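You operate a simulated robot arm through the tools that you are given. There is no shell and no other tool. Be economical: measure what you need, move in short steps, check, and stop when the job is done.

Carry out the task below with a simulated robot arm. There is one attempt and no reset: what you move stays moved.

TASK
Connect fittings 1 and 2 by the colour chart and set 6 bar.
Fine: open the black slide valve once both tubes are in; the pressure shows on gauge 2.

Only the result counts: the job must be done as asked and must still hold three seconds after the hand-in. Knocking over, shifting, dropping, spilling or breaking anything else fails it.

THE ROBOT
A 6-joint arm with a two-finger parallel gripper on a trunk, on a base that drives. Base frame: it is fixed to the floor where the robot stands at the start and does not move with it; the origin is under the middle of the robot, x ahead of it, y to its left, z up. Units: m, rad, N and s.
With the tool pointing down near the work surface it reaches from about 0.14 to 0.82 m from the robot's upright axis, wherever it stands. Its first joint turns from -2.897 to 2.897 rad. Places, roughly: air bench [0.9, -0.6, 0.4]; black slide valve [1.5, -1, 1.3]; green vacuum switch [1.2, -0.8, 0.9]; number four switch [0.6, -0.3, 0.9]; number one fitting [0.5, -0.1, 0.9]; number one switch [0.4, -0.1, 0.9]; number three switch [0.5, -0.3, 0.9]; number two fitting [0.5, -0.1, 0.9]; number two gauge [1.4, -0.9, 1.3]; number two regulator knob [1.4, -0.8, 1.4]; number two switch [0.4, -0.2, 0.9]. Payload 3.91 kg.
The tool frame sits at the grasp point between the pads (the TCP): z along the fingers, y along the line on which they close. The tips reach 0.03 m beyond it. Largest opening 0.11 m; finger width 0.02, thickness 0.01; the body of the gripper, 0.048 by 0.112 m, starts 0.055 m behind the TCP.
Orientation is that of the tool frame in the base frame, as a unit quaternion [x, y, z, w]. With the fingers straight down and closing along the base's y, the tool's x points along the base's -x, its y along +y and its z along -z.

THE INTERFACE
- The arm moves only by the tool play_rows. Its argument "deltas" is a list of rows, each a list of 6 numbers: the shift along the tool's x, y, z in m, then the turn, a rotation vector about the tool's x, y, z in rad. In form: [[dx, dy, dz, rx, ry, rz], ...]. A call has 1 to 12 rows; each row shifts and turns the commanded pose from where the row before left it, along the tool's axes as they then stand. "hand" is the finger opening in m, from 0 to 0.11, set as the call begins (left out, the last holds). Rows are played at 5 a second. More than 0.05 m and 0.15 rad between two rows, or a gripper value outside its range, and nothing of the call is played. A pose out of reach is approached as far as the arm can. The call stops where the force on the tool passes 90 N (or 10 N more than at its start, if that is more) or the arm is blocked; 0.2 s more then pass. The fingers move at their own pace (about 0.108 m/s each) and stop on an object; they squeeze with about 20 N. The grip force told is the motor's: it shows also when the fingers shut on nothing. Time passes only in rows, and 0.2 s behind the last, so rows that do not move let the fingers close. The reply holds the time, the measured pose of the TCP, the force on the tool along the base axes, the opening and the grip force, in the units named above and with some noise, with the torque about the TCP (base axes, N m) and any sound that the robot's microphone picked up, and new pictures: "pictures" is both (left out), scene, wrist or none.
- Cameras (640 x 400 px; columns grow to the right, rows downward): "scene" is now at [-0.0925, -0.0081, 1.4594]; the picture's right is [-0.14, -0.99, 0.00], its down [-0.66, 0.09, -0.74] and it looks along [0.74, -0.10, -0.67] (base axes); focal length 270 px, centre (320, 200). "wrist" rides on the gripper at [0.077, 0.007, -0.114] in the tool frame; the picture's right is [-0.09, 1.00, 0.00], its down [-0.80, -0.07, -0.59] and it looks along [-0.59, -0.05, 0.80] (tool axes); focal length 270 px, centre (320, 200). There is no depth. A picture from a camera that has moved, and an enlarged one, comes with that camera's place and axes in the base frame and with its lens. The place of the scene camera against the robot may be out by one fixed shift of up to 0.012 m in any direction.
- raise_lower(by): slides the trunk up (or, below 0, down) by that many m; the arm and the scene camera ride with it, the base frame stays. It gives what a move gives, with no picture.
- steer(legs): drives the robot by 1 to 6 legs, each [ahead, left, turn to the left] in m, m and rad, along the robot's own axes; the way and the turn of a leg run together, so that a leg with both is an arc; at most 1.5 m and 3.142 rad a leg. The arm and the cameras ride along, it lands a little off, and it stops where it bumps. It gives what a move gives, and a new picture of the scene camera.
- aim_head(pan, tilt): turns the head with the scene camera to pan (to the left, within 1.501 rad either way) and tilt (down, from -0.506 to 1.204), counted from straight ahead of the robot. It gives what a move gives, and a new picture of the scene camera.
- inspect(camera, box): a new picture of the part [left, top, right, bottom] of that camera's present view, enlarged. It takes no simulated time.
- close_job(): hands the job in; it is judged then, once.

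Go step by step. Nothing tells you exact positions but the pictures and the camera data: compare them with the known pose of the tool, close in by small moves and look again before you grip or let go. The budget is 120 turns and 260 pictures, counting those below and the enlarged ones. Unless the task says otherwise, let go and move clear before handing in, and close with one line.

The tools are called after ">>>" as name(argument=value, ...) on one line, values as JSON. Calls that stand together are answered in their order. play_rows: Moves the arm, as the interface text tells. Its arguments: {"type":"object","properties":{"deltas":{"type":"array","items":{"type":"array","items":{"type":"number"}}},"hand":{"type":"number"},"pictures":{"type":"string","enum":["both","scene","wrist","none"]}},"required":["deltas"]} The other tools are called the same way: raise_lower (by) slides the trunk up or down; steer (legs) drives the base; aim_head (pan, tilt) turns the head that bears the scene camera; inspect (camera, box) takes an enlarged picture of a part of a camera's view; close_job () hands the job in.

At the start:

```text
t: 0.0
tcp_pos: [0.4373, -0.0005, 1.2119]
tcp_rot: [0.0, 1.0, 0.0, 0.001]
force: [0.3, 0.1, -0.2]
moment: [-0.01, 0.02, 0.0]
grip_width: 0.11
grasp_force: 0.0
trunk travel left (down, up): [-0.4, 0.14]
robot x, y, heading: [0.0003, -0.0018, 0.003]
head pan, tilt: [-0.141, 0.733]
```

scene: 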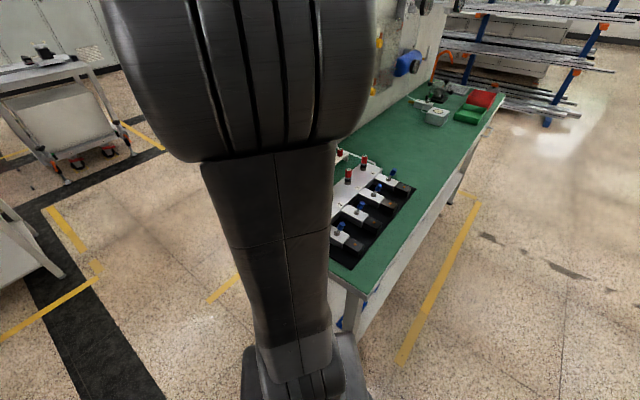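
wrist: 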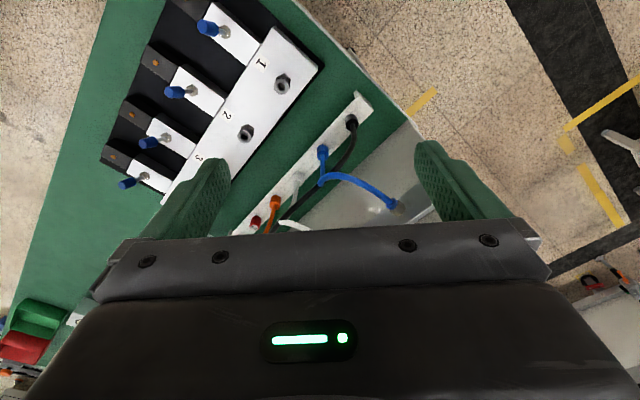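

I see the bench to the right, a block with numbered fittings, and a rack of coloured tube ends. I look for the colour chart on the board first.

>>> aim_head(pan=-0.6, tilt=0.2)

>>> inspect(camera="wrist", box=[100, 0, 460, 240])

```text
t: 0.9
tcp_pos: [0.4381, -0.0005, 1.2117]
tcp_rot: [0.0, 1.0, -0.001, 0.0]
force: [0.1, -0.2, -1.2]
moment: [0.01, -0.01, 0.01]
grip_width: 0.1101
grasp_force: 0.1
trunk travel left (down, up): [-0.4, 0.14]
robot x, y, heading: [0.0012, -0.0011, 0.001]
head pan, tilt: [-0.6, 0.201]
camera scene: at [-0.0983, -0.049, 1.5075], right [-0.56, -0.83, 0.0], down [-0.17, 0.11, -0.98], along [0.81, -0.55, -0.2], focal length 270 px, centre (320, 200)
```

scene: 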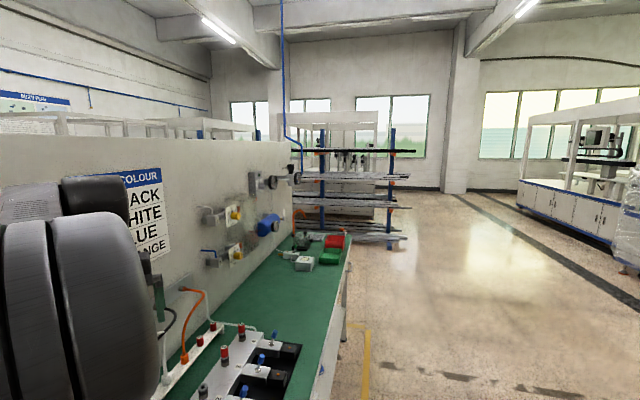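

```text
1.67 times, centred on (280, 120) of wrist
camera zoom: at [0.3601, 0.0061, 1.3257], right [0.09, 1.0, 0.0], down [0.8, -0.07, 0.59], along [0.59, -0.05, -0.8], focal length 450 px, centre (387, 333)
```

zoom: 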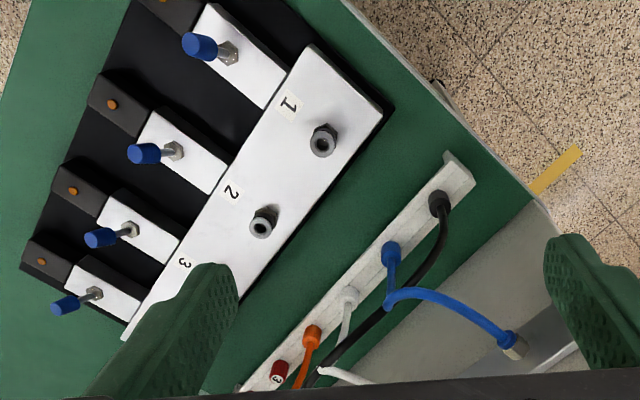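

The chart is partly hidden by the arm. I swing the arm aside a bit and zoom in.

>>> play_rows(deltas=[[0, 0.05, 0, 0, 0, 0], [0, 0.05, 0, 0, 0, 0], [0, 0.05, 0, 0, 0, 0], [0, 0.05, 0, 0, 0, 0], [0, 0.05, 0, 0, 0, 0], [0, 0.05, 0, 0, 0, 0]], pictures="scene")

>>> inspect(camera="scene", box=[60, 140, 220, 290])

>>> inspect(camera="scene", box=[180, 150, 360, 270])

```text
t: 2.4
tcp_pos: [0.438, 0.3016, 1.2115]
tcp_rot: [-0.001, 1.0, -0.001, -0.001]
force: [0.1, -0.5, 0.0]
moment: [0.02, 0.0, 0.0]
grip_width: 0.1101
grasp_force: 0.2
trunk travel left (down, up): [-0.4, 0.14]
robot x, y, heading: [0.0022, -0.0013, 0.001]
head pan, tilt: [-0.6, 0.201]
camera scene: at [-0.0981, -0.0481, 1.5076], right [-0.56, -0.83, 0.0], down [-0.16, 0.11, -0.98], along [0.81, -0.55, -0.2], focal length 270 px, centre (320, 200)
```

scene: 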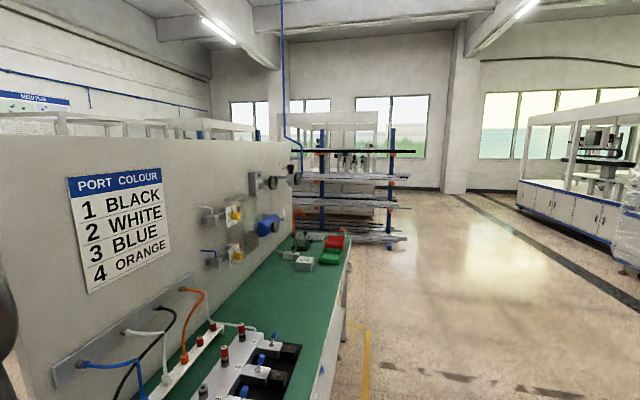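

```text
2.67 times, centred on (140, 215) of scene
camera zoom: at [-0.0981, -0.0481, 1.5076], right [-0.56, -0.83, 0.0], down [-0.16, 0.11, -0.98], along [0.81, -0.55, -0.2], focal length 719 px, centre (800, 160)
```

zoom: 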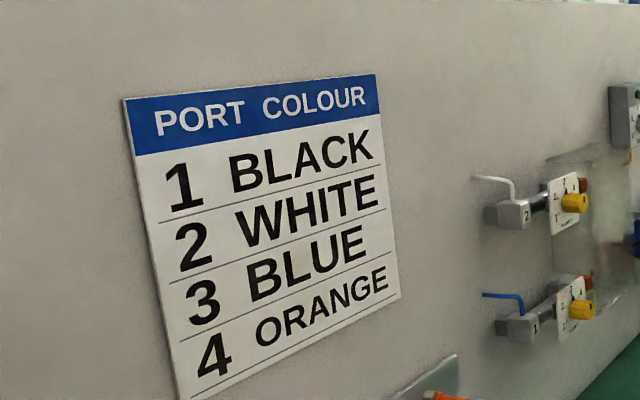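

```text
3.33 times, centred on (270, 210) of scene
camera zoom: at [-0.0981, -0.0481, 1.5076], right [-0.56, -0.83, 0.0], down [-0.16, 0.11, -0.98], along [0.81, -0.55, -0.2], focal length 899 px, centre (487, 167)
```

zoom: 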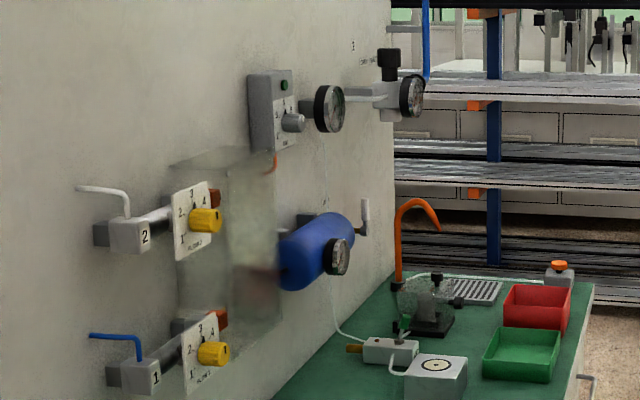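

Chart: 1 is black, 2 is white. Now look at the tube rack and manifold.

>>> aim_head(pan=-0.4, tilt=0.75)

>>> inspect(camera="scene", box=[160, 60, 400, 210])

```text
t: 3.3
tcp_pos: [0.4388, 0.3008, 1.2113]
tcp_rot: [0.0, 1.0, 0.0, 0.0]
force: [-0.3, 0.6, 0.7]
moment: [0.01, -0.02, -0.03]
grip_width: 0.11
grasp_force: 0.2
trunk travel left (down, up): [-0.4, 0.14]
robot x, y, heading: [-0.0005, 0.0021, -0.001]
head pan, tilt: [-0.4, 0.75]
camera scene: at [-0.0989, -0.0285, 1.458], right [-0.39, -0.92, 0.0], down [-0.63, 0.27, -0.73], along [0.67, -0.29, -0.68], focal length 270 px, centre (320, 200)
```

scene: 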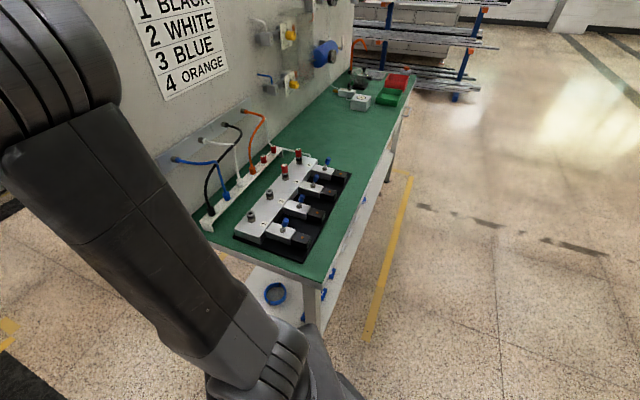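

```text
2.67 times, centred on (280, 135) of scene
camera zoom: at [-0.0989, -0.0285, 1.458], right [-0.39, -0.92, 0.0], down [-0.63, 0.27, -0.73], along [0.67, -0.29, -0.68], focal length 719 px, centre (427, 373)
```

zoom: 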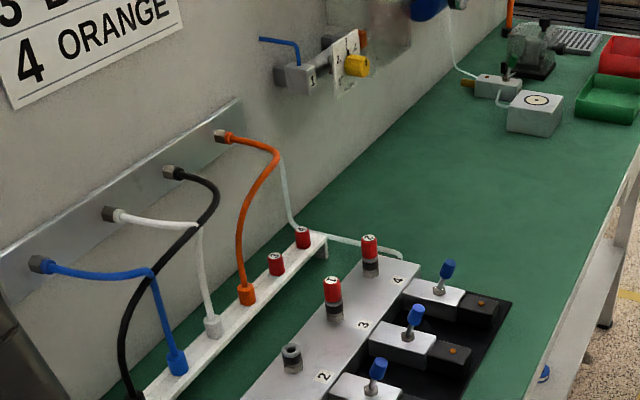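

Fittings 3 and 4 are plugged and 1 and 2 open; the tube ends stand in the rack in the order black, blue, white, orange. I turn the tool to the bench's direction and look through the wrist camera.

>>> play_rows(deltas=[[0, -0.05, 0, 0, 0, 0], [0, -0.05, 0, 0, 0, 0], [0, -0.05, 0, 0, 0, 0], [0, -0.05, 0, 0, 0, 0], [0, -0.05, 0, 0, 0, 0], [0, -0.05, 0, 0, 0, 0], [0, 0, 0, 0, 0, -0.15], [0, 0, 0, 0, 0, -0.15], [0, 0, 0, 0, 0, -0.15], [0, 0, 0, 0, 0, -0.15], [0, 0, 0, 0, 0, -0.15], [0, 0, 0, 0, 0, 0]])

>>> inspect(camera="wrist", box=[120, 0, 520, 250])

```text
t: 5.9
tcp_pos: [0.4372, -0.001, 1.2117]
tcp_rot: [-0.367, 0.93, 0.0, 0.0]
force: [-0.7, 0.2, 0.1]
moment: [-0.04, -0.01, 0.0]
grip_width: 0.11
grasp_force: 0.0
trunk travel left (down, up): [-0.4, 0.14]
robot x, y, heading: [-0.0013, 0.0002, 0.0]
head pan, tilt: [-0.4, 0.75]
camera scene: at [-0.0989, -0.0287, 1.458], right [-0.39, -0.92, 0.0], down [-0.63, 0.27, -0.73], along [0.67, -0.28, -0.68], focal length 270 px, centre (320, 200)
camera wrist: at [0.376, -0.0484, 1.3254], right [-0.62, 0.79, 0.0], down [0.63, 0.5, 0.59], along [0.47, 0.37, -0.8], focal length 270 px, centre (320, 200)
```

scene: 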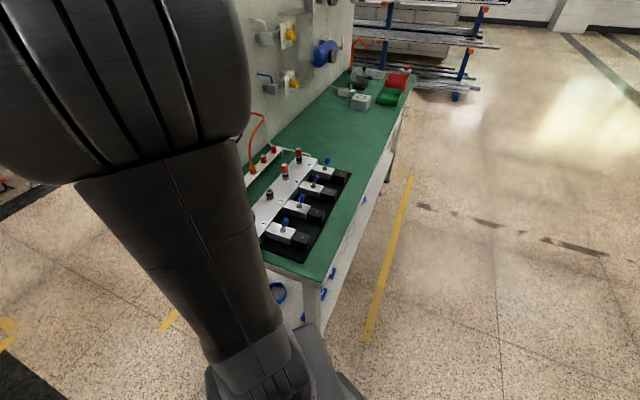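
wrist: 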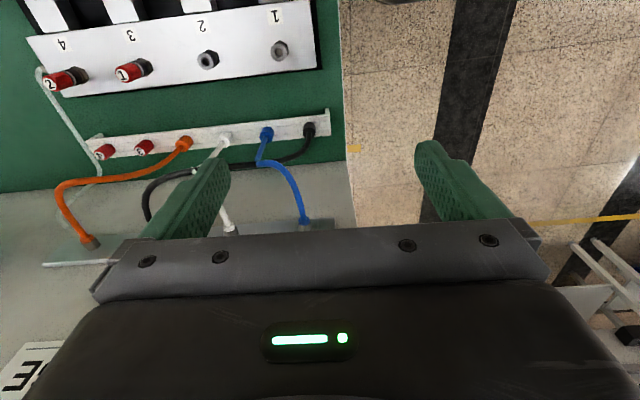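

```text
1.60 times, centred on (320, 125) of wrist
camera zoom: at [0.376, -0.0484, 1.3254], right [-0.62, 0.79, 0.0], down [0.63, 0.5, 0.59], along [0.47, 0.37, -0.8], focal length 432 px, centre (320, 320)
```

zoom: 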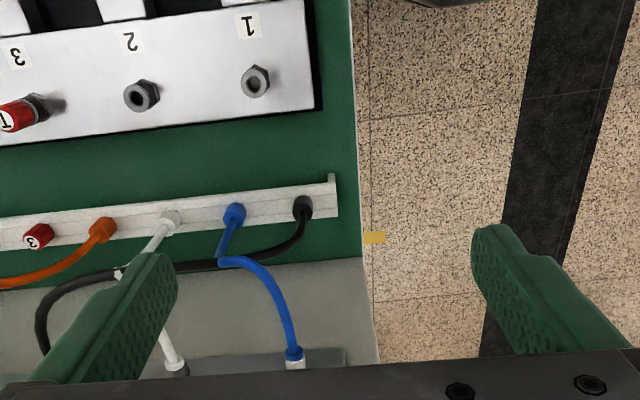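

Estimates: fitting 1 at about (0.453, -0.057), fitting 2 at about (0.524, -0.130), black end at about (0.524, 0.045), white end at about (0.614, -0.057). I tilt the tool so the tubes clear the palm and come in closer to the black end.

>>> play_rows(deltas=[[0, 0, 0, 0, -0.15, 0], [0, 0, 0, 0, -0.15, 0], [0, 0, 0, 0, -0.15, 0], [0, 0, 0, 0, -0.1, 0], [0.02, -0.006, 0.045, 0, 0, 0], [0.02, -0.006, 0.045, 0, 0, 0], [0.02, -0.007, 0.045, 0, 0, 0], [0.017, -0.007, 0.046, 0, 0, 0], [0, 0, 0.03, 0, 0, 0], [0, 0, 0, 0, 0, 0]], hand=0.05)

>>> inspect(camera="wrist", box=[200, 80, 440, 230])

```text
t: 8.1
tcp_pos: [0.4869, 0.01, 0.9911]
tcp_rot: [-0.353, 0.895, 0.1, 0.252]
force: [-1.4, -0.6, 1.2]
moment: [0.02, 0.03, 0.01]
grip_width: 0.05
grasp_force: 0.0
trunk travel left (down, up): [-0.4, 0.14]
robot x, y, heading: [-0.0017, 0.0004, 0.002]
head pan, tilt: [-0.4, 0.75]
camera scene: at [-0.0989, -0.0286, 1.458], right [-0.39, -0.92, 0.0], down [-0.63, 0.27, -0.73], along [0.67, -0.28, -0.68], focal length 270 px, centre (320, 200)
camera wrist: at [0.3896, -0.0709, 1.0474], right [-0.62, 0.78, 0.05], down [0.32, 0.2, 0.93], along [0.71, 0.59, -0.38], focal length 270 px, centre (320, 200)
```

scene: 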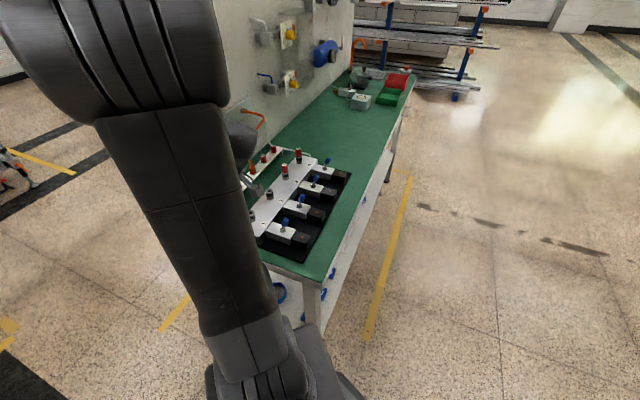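
wrist: 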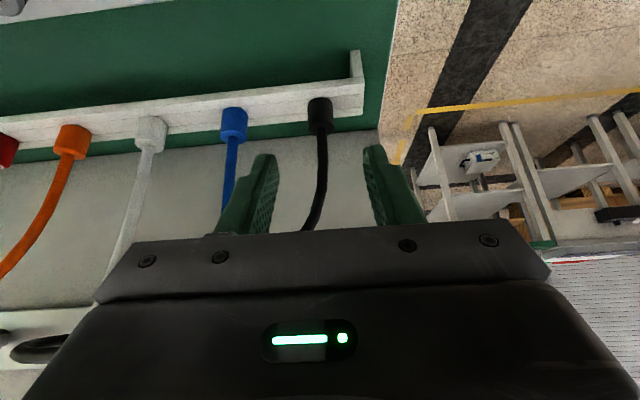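

```text
2.67 times, centred on (320, 155) of wrist
camera zoom: at [0.3896, -0.0709, 1.0474], right [-0.62, 0.78, 0.05], down [0.32, 0.2, 0.93], along [0.71, 0.59, -0.38], focal length 721 px, centre (320, 320)
```

zoom: 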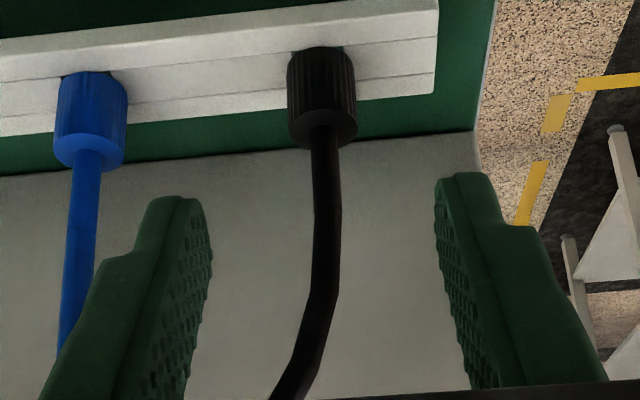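

The black collar is at about (0.522, 0.044, 0.900), 2 cm tall. I approach along the fingers to 1.6 cm short of the grip and check.

>>> play_rows(deltas=[[0.002, 0, 0.03, 0, 0, 0], [0.002, 0.001, 0.03, 0, 0, 0], [0, 0, 0, 0, 0, 0]], pictures="wrist")

>>> inspect(camera="wrist", box=[200, 80, 440, 230])

```text
t: 8.9
tcp_pos: [0.5069, 0.0323, 0.9391]
tcp_rot: [-0.352, 0.896, 0.099, 0.252]
force: [-0.2, 0.1, -0.5]
moment: [-0.02, 0.02, 0.01]
grip_width: 0.05
grasp_force: 0.1
trunk travel left (down, up): [-0.4, 0.14]
robot x, y, heading: [0.0024, 0.0018, -0.001]
head pan, tilt: [-0.4, 0.75]
camera wrist: at [0.4106, -0.0488, 0.9957], right [-0.62, 0.78, 0.05], down [0.32, 0.2, 0.93], along [0.71, 0.59, -0.38], focal length 270 px, centre (320, 200)
```

wrist: 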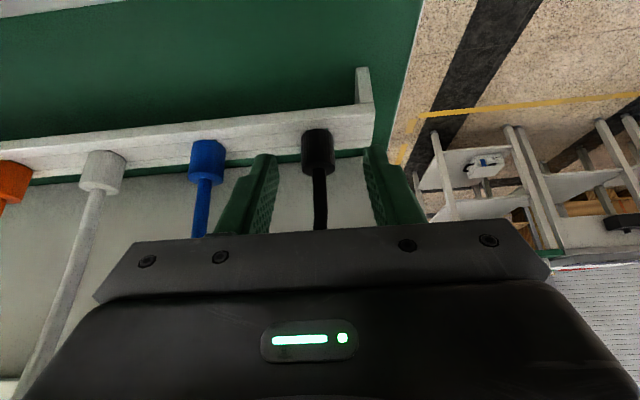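

```text
2.67 times, centred on (320, 155) of wrist
camera zoom: at [0.4106, -0.0488, 0.9957], right [-0.62, 0.78, 0.05], down [0.32, 0.2, 0.93], along [0.71, 0.59, -0.38], focal length 721 px, centre (320, 320)
```

zoom: 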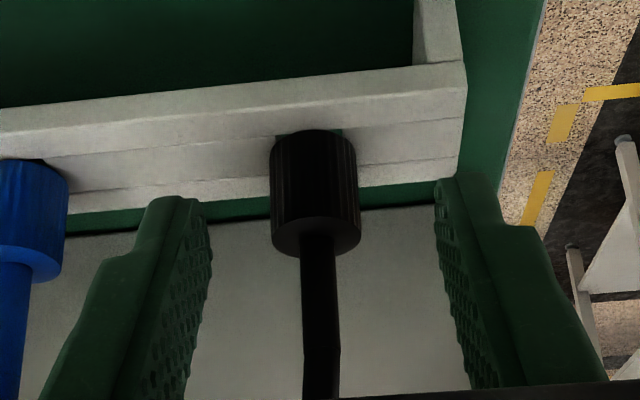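

The collar is centred between the fingers and spans z 0.889–0.915. I advance the last 15 mm and close.

>>> play_rows(deltas=[[0.001, -0.001, 0.0145, 0, 0, 0], [0, 0, 0, 0, 0, 0]], pictures="none")

>>> play_rows(deltas=[[0, 0, 0, 0, 0, 0], [0, 0, 0, 0, 0, 0], [0, 0, 0, 0, 0, 0]], hand=0.0, pictures="wrist")

```text
t: 9.5
tcp_pos: [0.5138, 0.036, 0.9263]
tcp_rot: [-0.352, 0.896, 0.099, 0.253]
force: [-1.5, -2.3, 11.3]
moment: [0.21, 0.22, 0.04]
grip_width: 0.05
grasp_force: 0.1
trunk travel left (down, up): [-0.4, 0.14]
robot x, y, heading: [-0.0001, 0.0023, -0.002]
head pan, tilt: [-0.4, 0.75]
```

```text
t: 10.3
tcp_pos: [0.5121, 0.0372, 0.9267]
tcp_rot: [-0.353, 0.895, 0.099, 0.254]
force: [-4.6, 5.1, 18.2]
moment: [0.35, 0.16, 0.11]
grip_width: 0.0186
grasp_force: 19.7
trunk travel left (down, up): [-0.4, 0.14]
robot x, y, heading: [0.0033, -0.0051, 0.001]
head pan, tilt: [-0.4, 0.75]
camera wrist: at [0.4155, -0.0443, 0.9831], right [-0.62, 0.78, 0.04], down [0.32, 0.2, 0.93], along [0.71, 0.59, -0.37], focal length 270 px, centre (320, 200)
```

wrist: 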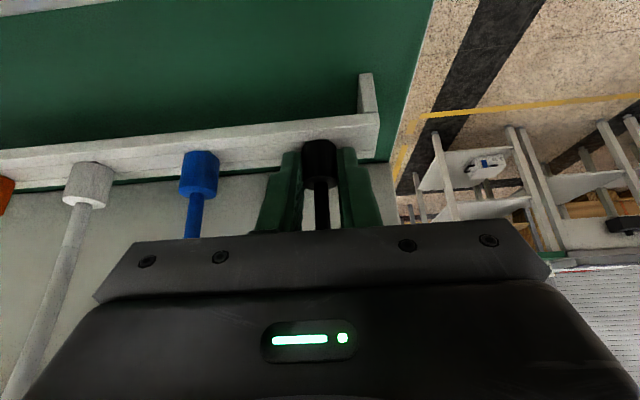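

Gripped at 18.6 mm width. I pull it straight up slowly.

>>> play_rows(deltas=[[-0.0052, 0, -0.0085, 0, 0, 0], [-0.0052, 0, -0.0085, 0, 0, 0], [-0.0052, 0, -0.0085, 0, 0, 0], [-0.0052, 0, -0.0085, 0, 0, 0], [-0.0052, 0, -0.0085, 0, 0, 0], [-0.0052, 0, -0.0085, 0, 0, 0], [0, 0, 0, 0, 0, 0]], pictures="both")

>>> inspect(camera="wrist", box=[200, 80, 440, 230])

```text
t: 11.9
tcp_pos: [0.5118, 0.0354, 0.9852]
tcp_rot: [-0.352, 0.896, 0.1, 0.252]
force: [0.2, 1.0, -0.1]
moment: [-0.01, 0.01, 0.02]
grip_width: 0.0181
grasp_force: 20.0
trunk travel left (down, up): [-0.4, 0.14]
robot x, y, heading: [-0.0019, 0.0, 0.0]
head pan, tilt: [-0.4, 0.75]
camera scene: at [-0.099, -0.0286, 1.458], right [-0.39, -0.92, 0.0], down [-0.63, 0.27, -0.73], along [0.67, -0.28, -0.68], focal length 270 px, centre (320, 200)
camera wrist: at [0.4158, -0.0456, 1.0416], right [-0.62, 0.78, 0.05], down [0.32, 0.2, 0.93], along [0.71, 0.59, -0.38], focal length 270 px, centre (320, 200)
```

scene: 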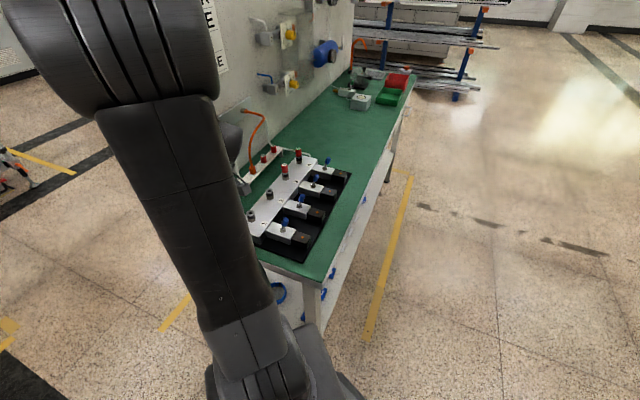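
wrist: 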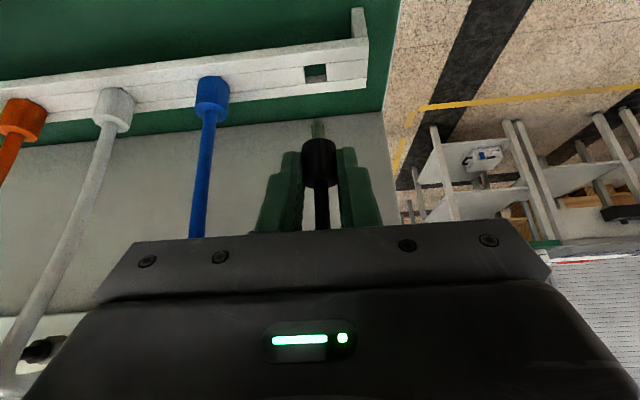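

```text
2.67 times, centred on (320, 155) of wrist
camera zoom: at [0.4158, -0.0456, 1.0416], right [-0.62, 0.78, 0.05], down [0.32, 0.2, 0.93], along [0.71, 0.59, -0.38], focal length 721 px, centre (320, 320)
```

zoom: 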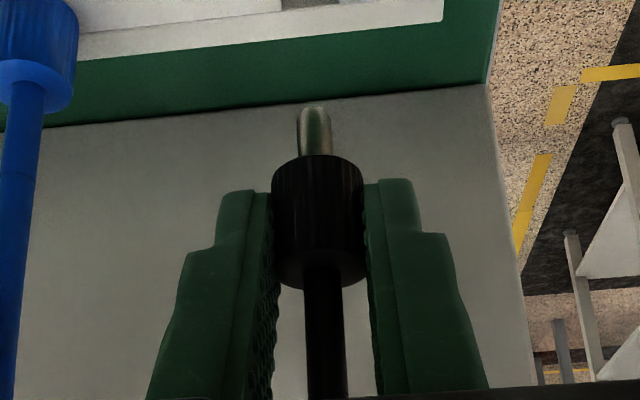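

The plug is out, with its metal nose about 15 mm long. I carry it above fitting 1 with clearance and look.

>>> play_rows(deltas=[[-0.0157, 0, -0.0256, 0, 0, 0], [0.0254, -0.007, -0.0155, 0, 0, 0], [0.0254, -0.007, -0.0155, 0, 0, 0], [0.0254, -0.007, -0.0155, 0, 0, 0], [0.0254, -0.006, -0.0155, 0, 0, 0], [0, 0, 0, 0, 0, 0], [0, 0, 0, 0, 0, 0]], pictures="both")

>>> inspect(camera="wrist", box=[200, 50, 440, 200])

```text
t: 13.5
tcp_pos: [0.4433, -0.0681, 1.0135]
tcp_rot: [-0.353, 0.896, 0.099, 0.252]
force: [0.6, 0.3, -0.4]
moment: [-0.03, 0.02, 0.0]
grip_width: 0.0184
grasp_force: 20.0
trunk travel left (down, up): [-0.4, 0.14]
robot x, y, heading: [-0.0034, -0.0009, 0.002]
head pan, tilt: [-0.4, 0.75]
camera scene: at [-0.0988, -0.0286, 1.458], right [-0.39, -0.92, 0.0], down [-0.63, 0.27, -0.73], along [0.67, -0.28, -0.68], focal length 270 px, centre (320, 200)
camera wrist: at [0.347, -0.1483, 1.0711], right [-0.62, 0.78, 0.05], down [0.32, 0.2, 0.93], along [0.71, 0.59, -0.38], focal length 270 px, centre (320, 200)
```

scene: 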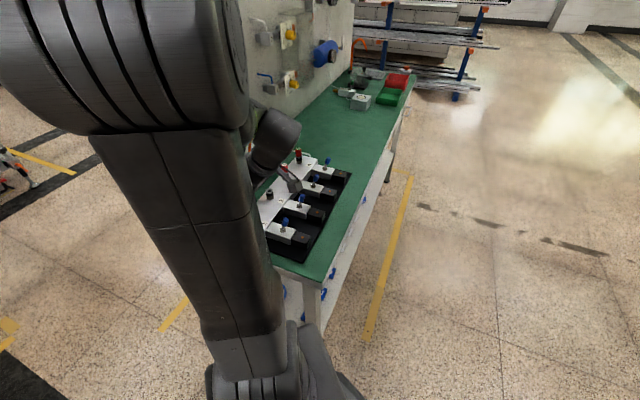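
wrist: 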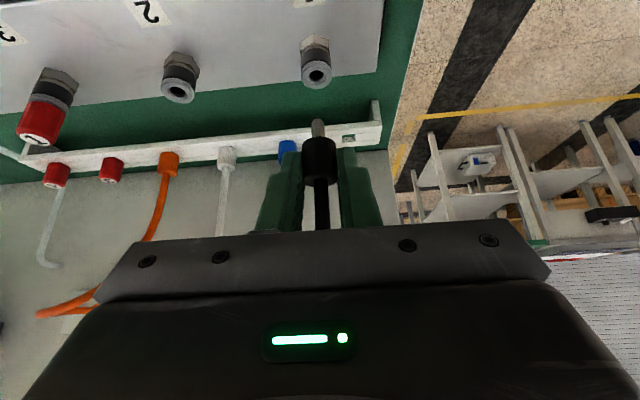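

```text
2.67 times, centred on (320, 125) of wrist
camera zoom: at [0.347, -0.1483, 1.0711], right [-0.62, 0.78, 0.05], down [0.32, 0.2, 0.93], along [0.71, 0.59, -0.38], focal length 721 px, centre (320, 400)
```

zoom: 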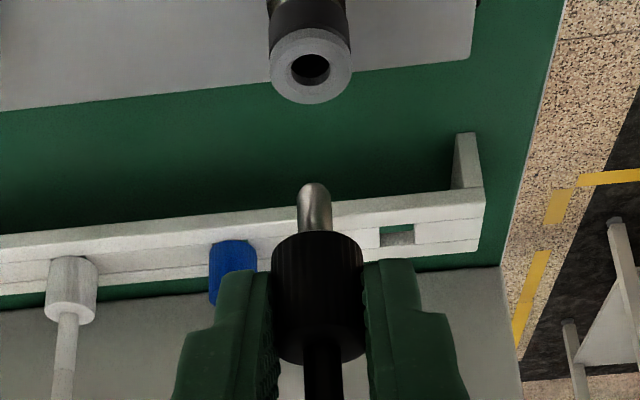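

The nose tip is at about (0.4526, -0.0595, 0.959) and the fitting top at about (0.4535, -0.0575, 0.920). I lower it to just above the fitting and check alignment.

>>> play_rows(deltas=[[0.008, 0.0005, 0.015, 0, 0, 0], [0.007, 0.0005, 0.013, 0, 0, 0], [0, 0, 0, 0, 0, 0]], pictures="none")

>>> inspect(camera="wrist", box=[240, 60, 400, 160])

```text
t: 14.3
tcp_pos: [0.4459, -0.0654, 0.9836]
tcp_rot: [-0.353, 0.895, 0.101, 0.253]
force: [-0.6, 0.3, -0.5]
moment: [-0.01, 0.01, 0.0]
grip_width: 0.0183
grasp_force: 20.6
trunk travel left (down, up): [-0.4, 0.14]
robot x, y, heading: [0.0017, 0.001, 0.001]
head pan, tilt: [-0.4, 0.75]
```

```text
4.00 times, centred on (320, 110) of wrist
camera zoom: at [0.3484, -0.1451, 1.0405], right [-0.62, 0.78, 0.05], down [0.32, 0.2, 0.93], along [0.71, 0.59, -0.38], focal length 1081 px, centre (320, 560)
```

zoom: 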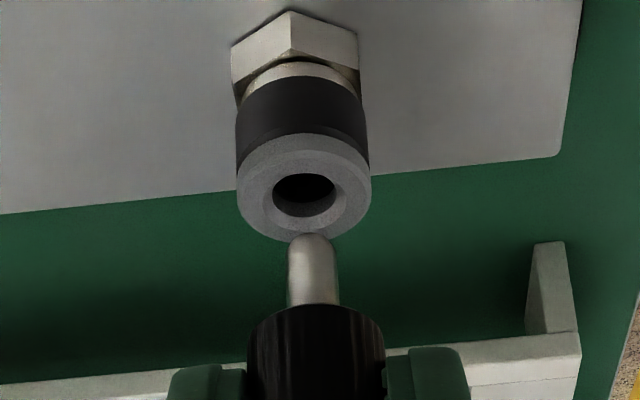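

Slightly right by 1 mm; correcting and lowering a further 7 mm.

>>> play_rows(deltas=[[0.0037, -0.001, 0.006, 0, 0, 0], [0, 0, 0, 0, 0, 0]], pictures="none")

>>> inspect(camera="wrist", box=[240, 80, 400, 180])

```text
t: 14.9
tcp_pos: [0.4454, -0.0647, 0.9759]
tcp_rot: [-0.352, 0.896, 0.099, 0.252]
force: [0.9, -0.5, 0.1]
moment: [-0.03, 0.05, 0.03]
grip_width: 0.0188
grasp_force: 19.8
trunk travel left (down, up): [-0.4, 0.14]
robot x, y, heading: [-0.0008, -0.001, 0.001]
head pan, tilt: [-0.4, 0.75]
```

```text
4.00 times, centred on (320, 130) of wrist
camera zoom: at [0.3487, -0.1452, 1.0336], right [-0.62, 0.78, 0.05], down [0.32, 0.2, 0.93], along [0.71, 0.59, -0.38], focal length 1081 px, centre (320, 480)
```

zoom: 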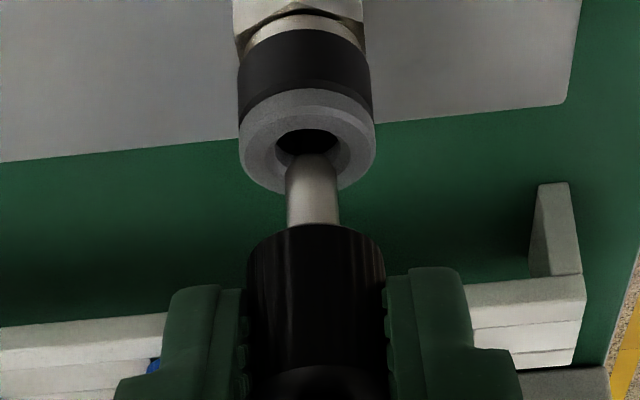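

Aligned within 1 mm. I push it down in small steps.

>>> play_rows(deltas=[[0.0021, -0.0006, 0.0034, 0, 0, 0], [0.0021, 0, 0.0034, 0, 0, 0], [0.0021, 0, 0.0034, 0, 0, 0], [0, 0, 0, 0, 0, 0]], pictures="none")

>>> inspect(camera="wrist", box=[240, 80, 400, 180])

```text
t: 15.9
tcp_pos: [0.4462, -0.066, 0.964]
tcp_rot: [-0.353, 0.896, 0.099, 0.253]
force: [3.1, 6.0, 7.5]
moment: [0.28, -0.21, 0.0]
grip_width: 0.0187
grasp_force: 19.8
trunk travel left (down, up): [-0.4, 0.14]
robot x, y, heading: [-0.0011, -0.0018, -0.0]
head pan, tilt: [-0.4, 0.75]
```

```text
4.00 times, centred on (320, 130) of wrist
camera zoom: at [0.3495, -0.146, 1.0208], right [-0.62, 0.78, 0.05], down [0.32, 0.2, 0.93], along [0.71, 0.59, -0.38], focal length 1081 px, centre (320, 480)
```

zoom: 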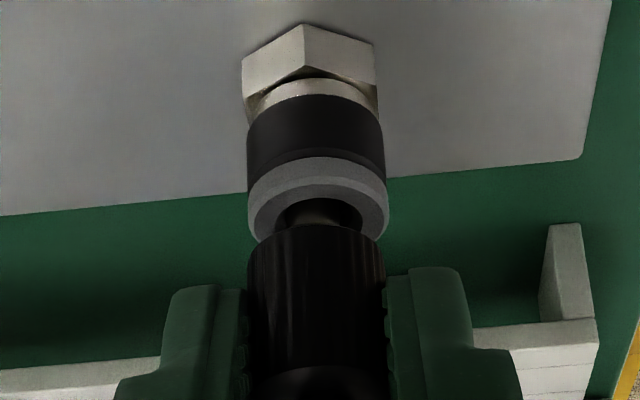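

It is entering the fitting. I keep pushing until it seats.

>>> play_rows(deltas=[[0.0017, 0, 0.0037, 0, 0, 0], [0.0021, 0, 0.0034, 0, 0, 0], [0.0021, 0, 0.0034, 0, 0, 0], [0.0021, 0, 0.0034, 0, 0, 0], [0, 0, 0, 0, 0, 0]], pictures="none")

>>> inspect(camera="wrist", box=[240, 80, 400, 180])

```text
t: 17.1
tcp_pos: [0.4455, -0.0654, 0.9554]
tcp_rot: [-0.353, 0.894, 0.095, 0.26]
force: [-5.7, -0.6, 89.2]
moment: [0.98, 0.2, 0.09]
grip_width: 0.0185
grasp_force: 19.9
trunk travel left (down, up): [-0.4, 0.14]
robot x, y, heading: [-0.0028, 0.0012, -0.003]
head pan, tilt: [-0.4, 0.75]
```

```text
4.00 times, centred on (320, 130) of wrist
camera zoom: at [0.3473, -0.1459, 1.0105], right [-0.62, 0.78, 0.03], down [0.31, 0.2, 0.93], along [0.72, 0.59, -0.37], focal length 1081 px, centre (320, 480)
```

zoom: 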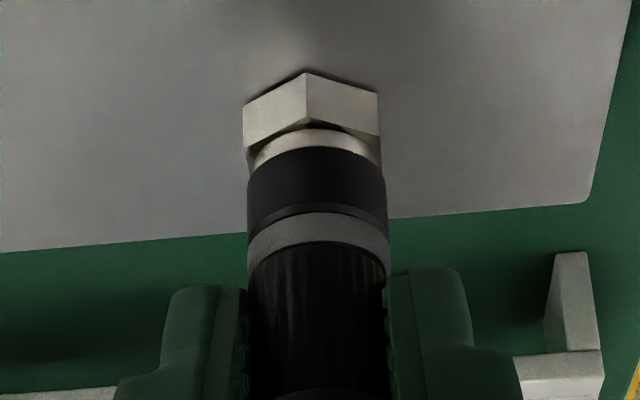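

It took 89 N and the collar is flush with the ring, though no click was reported. I relax, then do a gentle tug test.

>>> play_rows(deltas=[[-0.002, 0, -0.0034, 0, 0, 0], [-0.002, 0, -0.0034, 0, 0, 0], [0, 0, 0, 0, 0, 0]], pictures="none")

>>> play_rows(deltas=[[-0.002, 0, -0.0034, 0, 0, 0], [0, 0, 0, 0, 0, 0]], pictures="none")

>>> inspect(camera="wrist", box=[240, 80, 400, 180])

```text
t: 17.9
tcp_pos: [0.4461, -0.0664, 0.955]
tcp_rot: [-0.352, 0.896, 0.1, 0.252]
force: [6.1, -4.0, 17.7]
moment: [0.0, -0.3, -0.29]
grip_width: 0.0186
grasp_force: 20.0
trunk travel left (down, up): [-0.4, 0.14]
robot x, y, heading: [-0.0041, 0.0007, 0.003]
head pan, tilt: [-0.4, 0.75]
```

```text
t: 18.5
tcp_pos: [0.4452, -0.0643, 0.959]
tcp_rot: [-0.352, 0.896, 0.1, 0.252]
force: [2.5, -1.5, -8.7]
moment: [-0.2, -0.01, 0.0]
grip_width: 0.0187
grasp_force: 19.3
trunk travel left (down, up): [-0.4, 0.14]
robot x, y, heading: [-0.0039, -0.0006, 0.0]
head pan, tilt: [-0.4, 0.75]
```

```text
4.00 times, centred on (320, 130) of wrist
camera zoom: at [0.3485, -0.1456, 1.0153], right [-0.62, 0.78, 0.05], down [0.32, 0.2, 0.92], along [0.71, 0.59, -0.38], focal length 1081 px, centre (320, 480)
```

zoom: 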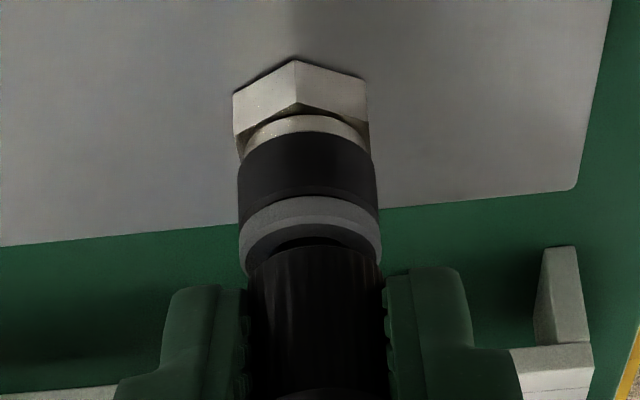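

The plug slid back up with the tool at about 9 N, so it isn't latched yet. I push again, watching how force grows with depth.

>>> play_rows(deltas=[[0.0021, 0, 0.0034, 0, 0, 0], [0, 0, 0, 0, 0, 0]], pictures="none")

>>> play_rows(deltas=[[0.001, 0, 0.0017, 0, 0, 0], [0, 0, 0, 0, 0, 0]], pictures="none")

>>> play_rows(deltas=[[0.001, 0, 0.0017, 0, 0, 0], [0, 0, 0, 0, 0, 0]], pictures="none")

>>> play_rows(deltas=[[0.001, 0, 0.0017, 0, 0, 0], [0, 0, 0, 0, 0, 0]], pictures="none")

>>> play_rows(deltas=[[0.001, 0, 0.0017, 0, 0, 0], [0, 0, 0, 0, 0, 0]], pictures="none")

>>> inspect(camera="wrist", box=[240, 80, 400, 180])

```text
t: 19.1
tcp_pos: [0.4463, -0.0647, 0.9551]
tcp_rot: [-0.353, 0.895, 0.1, 0.253]
force: [-0.8, -1.9, 7.5]
moment: [-0.06, -0.03, -0.04]
grip_width: 0.0188
grasp_force: 20.2
trunk travel left (down, up): [-0.4, 0.14]
robot x, y, heading: [0.0017, 0.0, -0.001]
head pan, tilt: [-0.4, 0.75]
```

```text
t: 19.7
tcp_pos: [0.4457, -0.065, 0.9553]
tcp_rot: [-0.352, 0.895, 0.098, 0.254]
force: [-4.0, 0.2, 17.2]
moment: [-0.02, -0.08, 0.02]
grip_width: 0.0182
grasp_force: 20.0
trunk travel left (down, up): [-0.4, 0.14]
robot x, y, heading: [0.0015, -0.0031, 0.003]
head pan, tilt: [-0.4, 0.75]
```

```text
t: 20.3
tcp_pos: [0.4452, -0.0653, 0.9543]
tcp_rot: [-0.352, 0.895, 0.097, 0.255]
force: [-3.7, 4.1, 42.4]
moment: [0.13, -0.4, 0.0]
grip_width: 0.0186
grasp_force: 20.3
trunk travel left (down, up): [-0.4, 0.14]
robot x, y, heading: [0.0022, -0.0008, -0.002]
head pan, tilt: [-0.4, 0.75]
```

```text
t: 20.9
tcp_pos: [0.4453, -0.0648, 0.9552]
tcp_rot: [-0.354, 0.894, 0.097, 0.257]
force: [-3.8, 1.6, 66.1]
moment: [-0.04, -0.63, 0.34]
grip_width: 0.0184
grasp_force: 19.8
trunk travel left (down, up): [-0.4, 0.14]
robot x, y, heading: [0.0005, 0.0003, -0.004]
head pan, tilt: [-0.4, 0.75]
```

```text
t: 21.5
tcp_pos: [0.4442, -0.0642, 0.9548]
tcp_rot: [-0.354, 0.894, 0.096, 0.258]
force: [-3.2, 10.1, 81.7]
moment: [0.33, -0.83, -0.09]
grip_width: 0.0186
grasp_force: 20.4
trunk travel left (down, up): [-0.4, 0.14]
robot x, y, heading: [-0.0022, -0.0, -0.003]
head pan, tilt: [-0.4, 0.75]
```

```text
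4.00 times, centred on (320, 130) of wrist
camera zoom: at [0.3469, -0.1452, 1.0105], right [-0.62, 0.78, 0.03], down [0.31, 0.2, 0.93], along [0.72, 0.59, -0.37], focal length 1081 px, centre (320, 480)
```

zoom: 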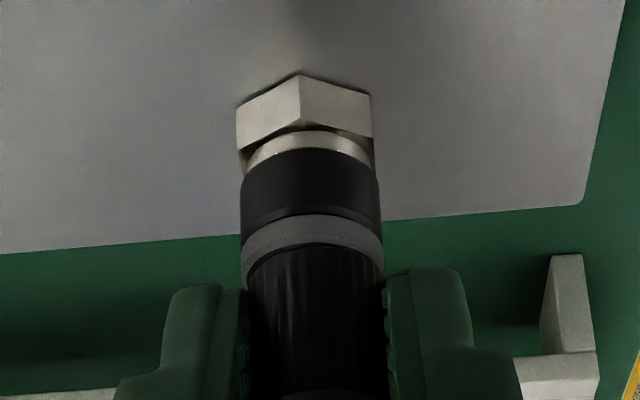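

It has a hard stop at this depth. I release the push and tug a bit farther to see whether it is held.

>>> play_rows(deltas=[[-0.0021, 0, -0.0034, 0, 0, 0], [-0.0021, 0, -0.0034, 0, 0, 0], [-0.001, 0, -0.0017, 0, 0, 0], [0, 0, 0, 0, 0, 0]], pictures="none")

>>> play_rows(deltas=[[-0.001, 0, -0.0017, 0, 0, 0], [0, 0, 0, 0, 0, 0]], pictures="none")

>>> play_rows(deltas=[[-0.001, 0, -0.0017, 0, 0, 0], [0, 0, 0, 0, 0, 0]], pictures="none")

>>> play_rows(deltas=[[-0.001, 0, -0.0017, 0, 0, 0], [0, 0, 0, 0, 0, 0]], pictures="none")

>>> inspect(camera="wrist", box=[240, 80, 400, 180])

```text
t: 22.5
tcp_pos: [0.4456, -0.0644, 0.9561]
tcp_rot: [-0.352, 0.896, 0.101, 0.25]
force: [-1.1, 7.2, -7.3]
moment: [0.14, 0.08, 0.03]
grip_width: 0.0185
grasp_force: 20.0
trunk travel left (down, up): [-0.4, 0.14]
robot x, y, heading: [-0.0024, -0.0007, -0.004]
head pan, tilt: [-0.4, 0.75]
```

```text
t: 23.1
tcp_pos: [0.4457, -0.067, 0.9596]
tcp_rot: [-0.352, 0.896, 0.1, 0.251]
force: [-8.8, 1.9, -7.2]
moment: [0.0, 0.47, 0.06]
grip_width: 0.0189
grasp_force: 20.1
trunk travel left (down, up): [-0.4, 0.14]
robot x, y, heading: [0.0022, 0.0006, 0.003]
head pan, tilt: [-0.4, 0.75]
```

```text
t: 23.7
tcp_pos: [0.4477, -0.0652, 0.9627]
tcp_rot: [-0.352, 0.896, 0.099, 0.254]
force: [-4.2, 0.9, 1.2]
moment: [0.04, 0.21, 0.02]
grip_width: 0.0187
grasp_force: 20.3
trunk travel left (down, up): [-0.4, 0.14]
robot x, y, heading: [0.0002, -0.0021, 0.007]
head pan, tilt: [-0.4, 0.75]
```

```text
t: 24.3
tcp_pos: [0.4474, -0.0659, 0.9643]
tcp_rot: [-0.353, 0.896, 0.099, 0.252]
force: [-3.6, 4.8, -3.3]
moment: [0.23, 0.16, 0.04]
grip_width: 0.0187
grasp_force: 19.6
trunk travel left (down, up): [-0.4, 0.14]
robot x, y, heading: [-0.0022, -0.0013, 0.0]
head pan, tilt: [-0.4, 0.75]
```

```text
4.00 times, centred on (320, 130) of wrist
camera zoom: at [0.3505, -0.1462, 1.0212], right [-0.62, 0.78, 0.05], down [0.32, 0.2, 0.93], along [0.71, 0.59, -0.38], focal length 1081 px, centre (320, 480)
```

zoom: 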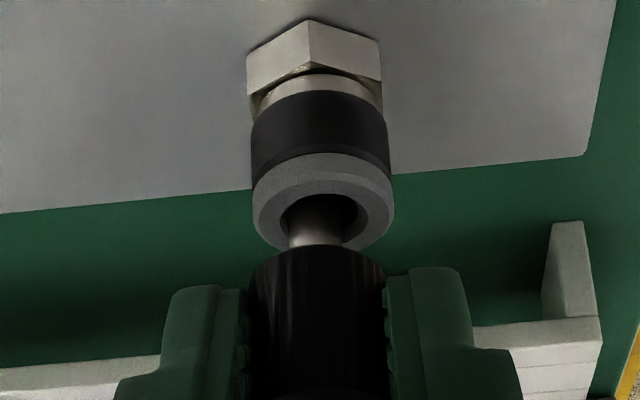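

It is a friction seat (about 8 N hold) with a hard stop where the collar is flush. I push it fully home, relax the load, then release.

>>> play_rows(deltas=[[0.0021, 0, 0.0034, 0, 0, 0], [0.0021, 0, 0.0034, 0, 0, 0], [0.0021, 0, 0.0034, 0, 0, 0], [0.0021, 0, 0.0034, 0, 0, 0], [0, 0, 0, 0, 0, 0], [0, 0, 0, 0, 0, 0]], pictures="none")

>>> play_rows(deltas=[[-0.002, 0, -0.0032, 0, 0, 0], [0, 0, 0, 0, 0, 0]], pictures="none")

```text
t: 25.7
tcp_pos: [0.4468, -0.0642, 0.9559]
tcp_rot: [-0.354, 0.894, 0.095, 0.258]
force: [-0.5, 7.8, 86.3]
moment: [1.37, 0.25, 0.08]
grip_width: 0.0189
grasp_force: 19.8
trunk travel left (down, up): [-0.4, 0.14]
robot x, y, heading: [0.0019, 0.0004, 0.002]
head pan, tilt: [-0.4, 0.75]
```

```text
t: 26.3
tcp_pos: [0.4476, -0.0653, 0.9554]
tcp_rot: [-0.352, 0.895, 0.096, 0.256]
force: [5.0, 3.4, 59.6]
moment: [0.92, -0.04, 0.02]
grip_width: 0.0185
grasp_force: 20.4
trunk travel left (down, up): [-0.4, 0.14]
robot x, y, heading: [0.0001, -0.0011, 0.003]
head pan, tilt: [-0.4, 0.75]
```

>>> play_rows(deltas=[[-0.0025, 0, -0.0042, 0, 0, 0], [0, 0, 0, 0, 0, 0]], pictures="none")

>>> play_rows(deltas=[[0, 0, 0, 0, 0, 0], [0, 0, 0, 0, 0, 0]], hand=0.05, pictures="wrist")

>>> inspect(camera="wrist", box=[200, 80, 440, 230])

```text
t: 26.9
tcp_pos: [0.4478, -0.066, 0.9554]
tcp_rot: [-0.351, 0.896, 0.098, 0.252]
force: [13.4, 2.8, 16.7]
moment: [0.32, -0.44, -0.17]
grip_width: 0.0183
grasp_force: 20.0
trunk travel left (down, up): [-0.4, 0.14]
robot x, y, heading: [0.0013, 0.0005, -0.003]
head pan, tilt: [-0.4, 0.75]
```

```text
t: 27.5
tcp_pos: [0.4463, -0.0658, 0.9564]
tcp_rot: [-0.352, 0.896, 0.099, 0.252]
force: [-0.3, -0.3, 0.5]
moment: [0.01, -0.01, -0.01]
grip_width: 0.0502
grasp_force: 0.0
trunk travel left (down, up): [-0.4, 0.14]
robot x, y, heading: [-0.0013, 0.0017, 0.002]
head pan, tilt: [-0.4, 0.75]
camera wrist: at [0.3493, -0.1464, 1.0127], right [-0.62, 0.78, 0.05], down [0.32, 0.2, 0.92], along [0.71, 0.59, -0.38], focal length 270 px, centre (320, 200)
```

wrist: 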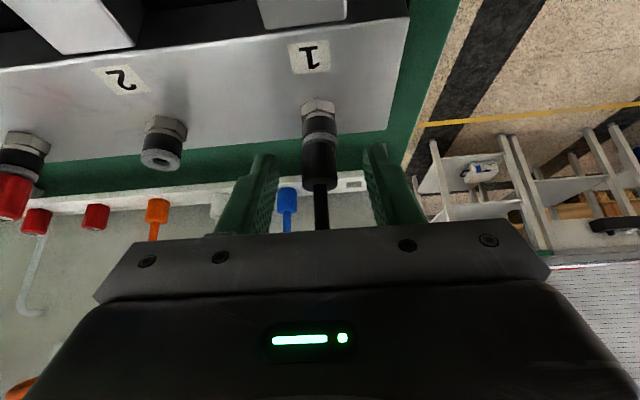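

```text
2.67 times, centred on (320, 155) of wrist
camera zoom: at [0.3493, -0.1464, 1.0127], right [-0.62, 0.78, 0.05], down [0.32, 0.2, 0.92], along [0.71, 0.59, -0.38], focal length 721 px, centre (320, 320)
```

zoom: 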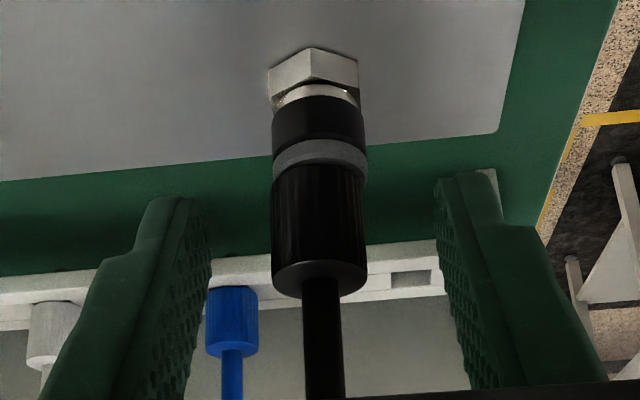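

Black is seated in fitting 1. I back off along the fingers and view how the black tube now runs.

>>> play_rows(deltas=[[0, 0, -0.04, 0, 0, 0], [0, 0, -0.04, 0, 0, 0], [0, 0, -0.04, 0, 0, 0], [-0.02, 0, -0.03, 0, 0, 0], [0, 0, 0, 0, 0, 0]], pictures="both")

>>> inspect(camera="wrist", box=[80, 50, 400, 250])

```text
t: 28.7
tcp_pos: [0.4005, -0.1062, 1.0946]
tcp_rot: [-0.352, 0.896, 0.099, 0.252]
force: [0.0, -1.1, -0.8]
moment: [0.0, -0.01, 0.01]
grip_width: 0.0503
grasp_force: 0.0
trunk travel left (down, up): [-0.4, 0.14]
robot x, y, heading: [-0.0046, 0.0027, 0.004]
head pan, tilt: [-0.4, 0.75]
camera scene: at [-0.099, -0.0285, 1.4579], right [-0.39, -0.92, 0.0], down [-0.63, 0.27, -0.73], along [0.67, -0.28, -0.68], focal length 270 px, centre (320, 200)
camera wrist: at [0.304, -0.1879, 1.1523], right [-0.62, 0.78, 0.05], down [0.32, 0.2, 0.93], along [0.71, 0.59, -0.38], focal length 270 px, centre (320, 200)
```

scene: 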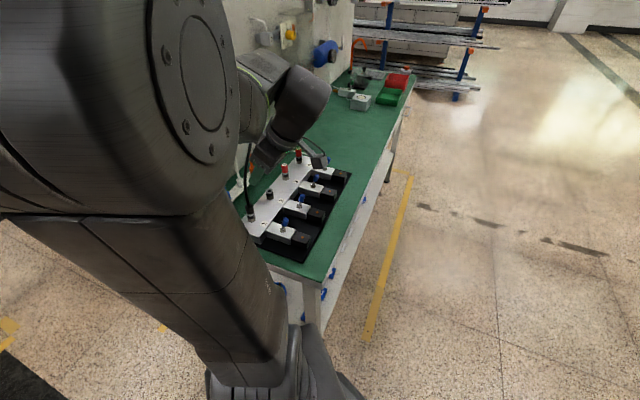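
wrist: 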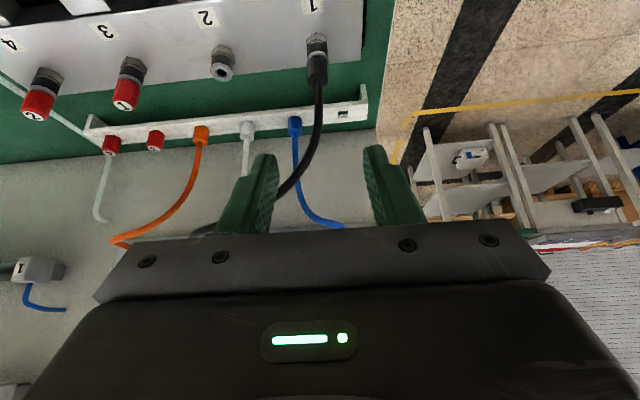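

```text
2.00 times, centred on (240, 150) of wrist
camera zoom: at [0.304, -0.1879, 1.1523], right [-0.62, 0.78, 0.05], down [0.32, 0.2, 0.93], along [0.71, 0.59, -0.38], focal length 541 px, centre (480, 300)
```

zoom: 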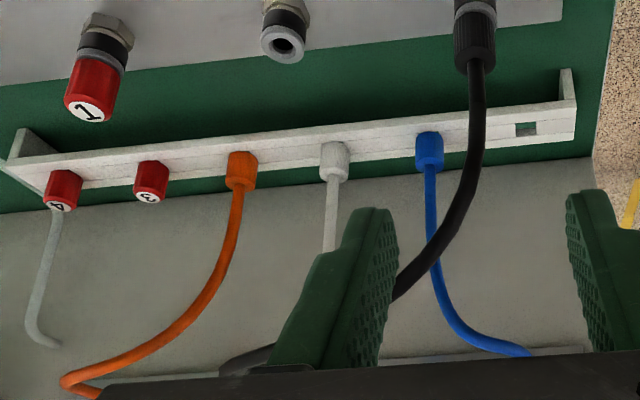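

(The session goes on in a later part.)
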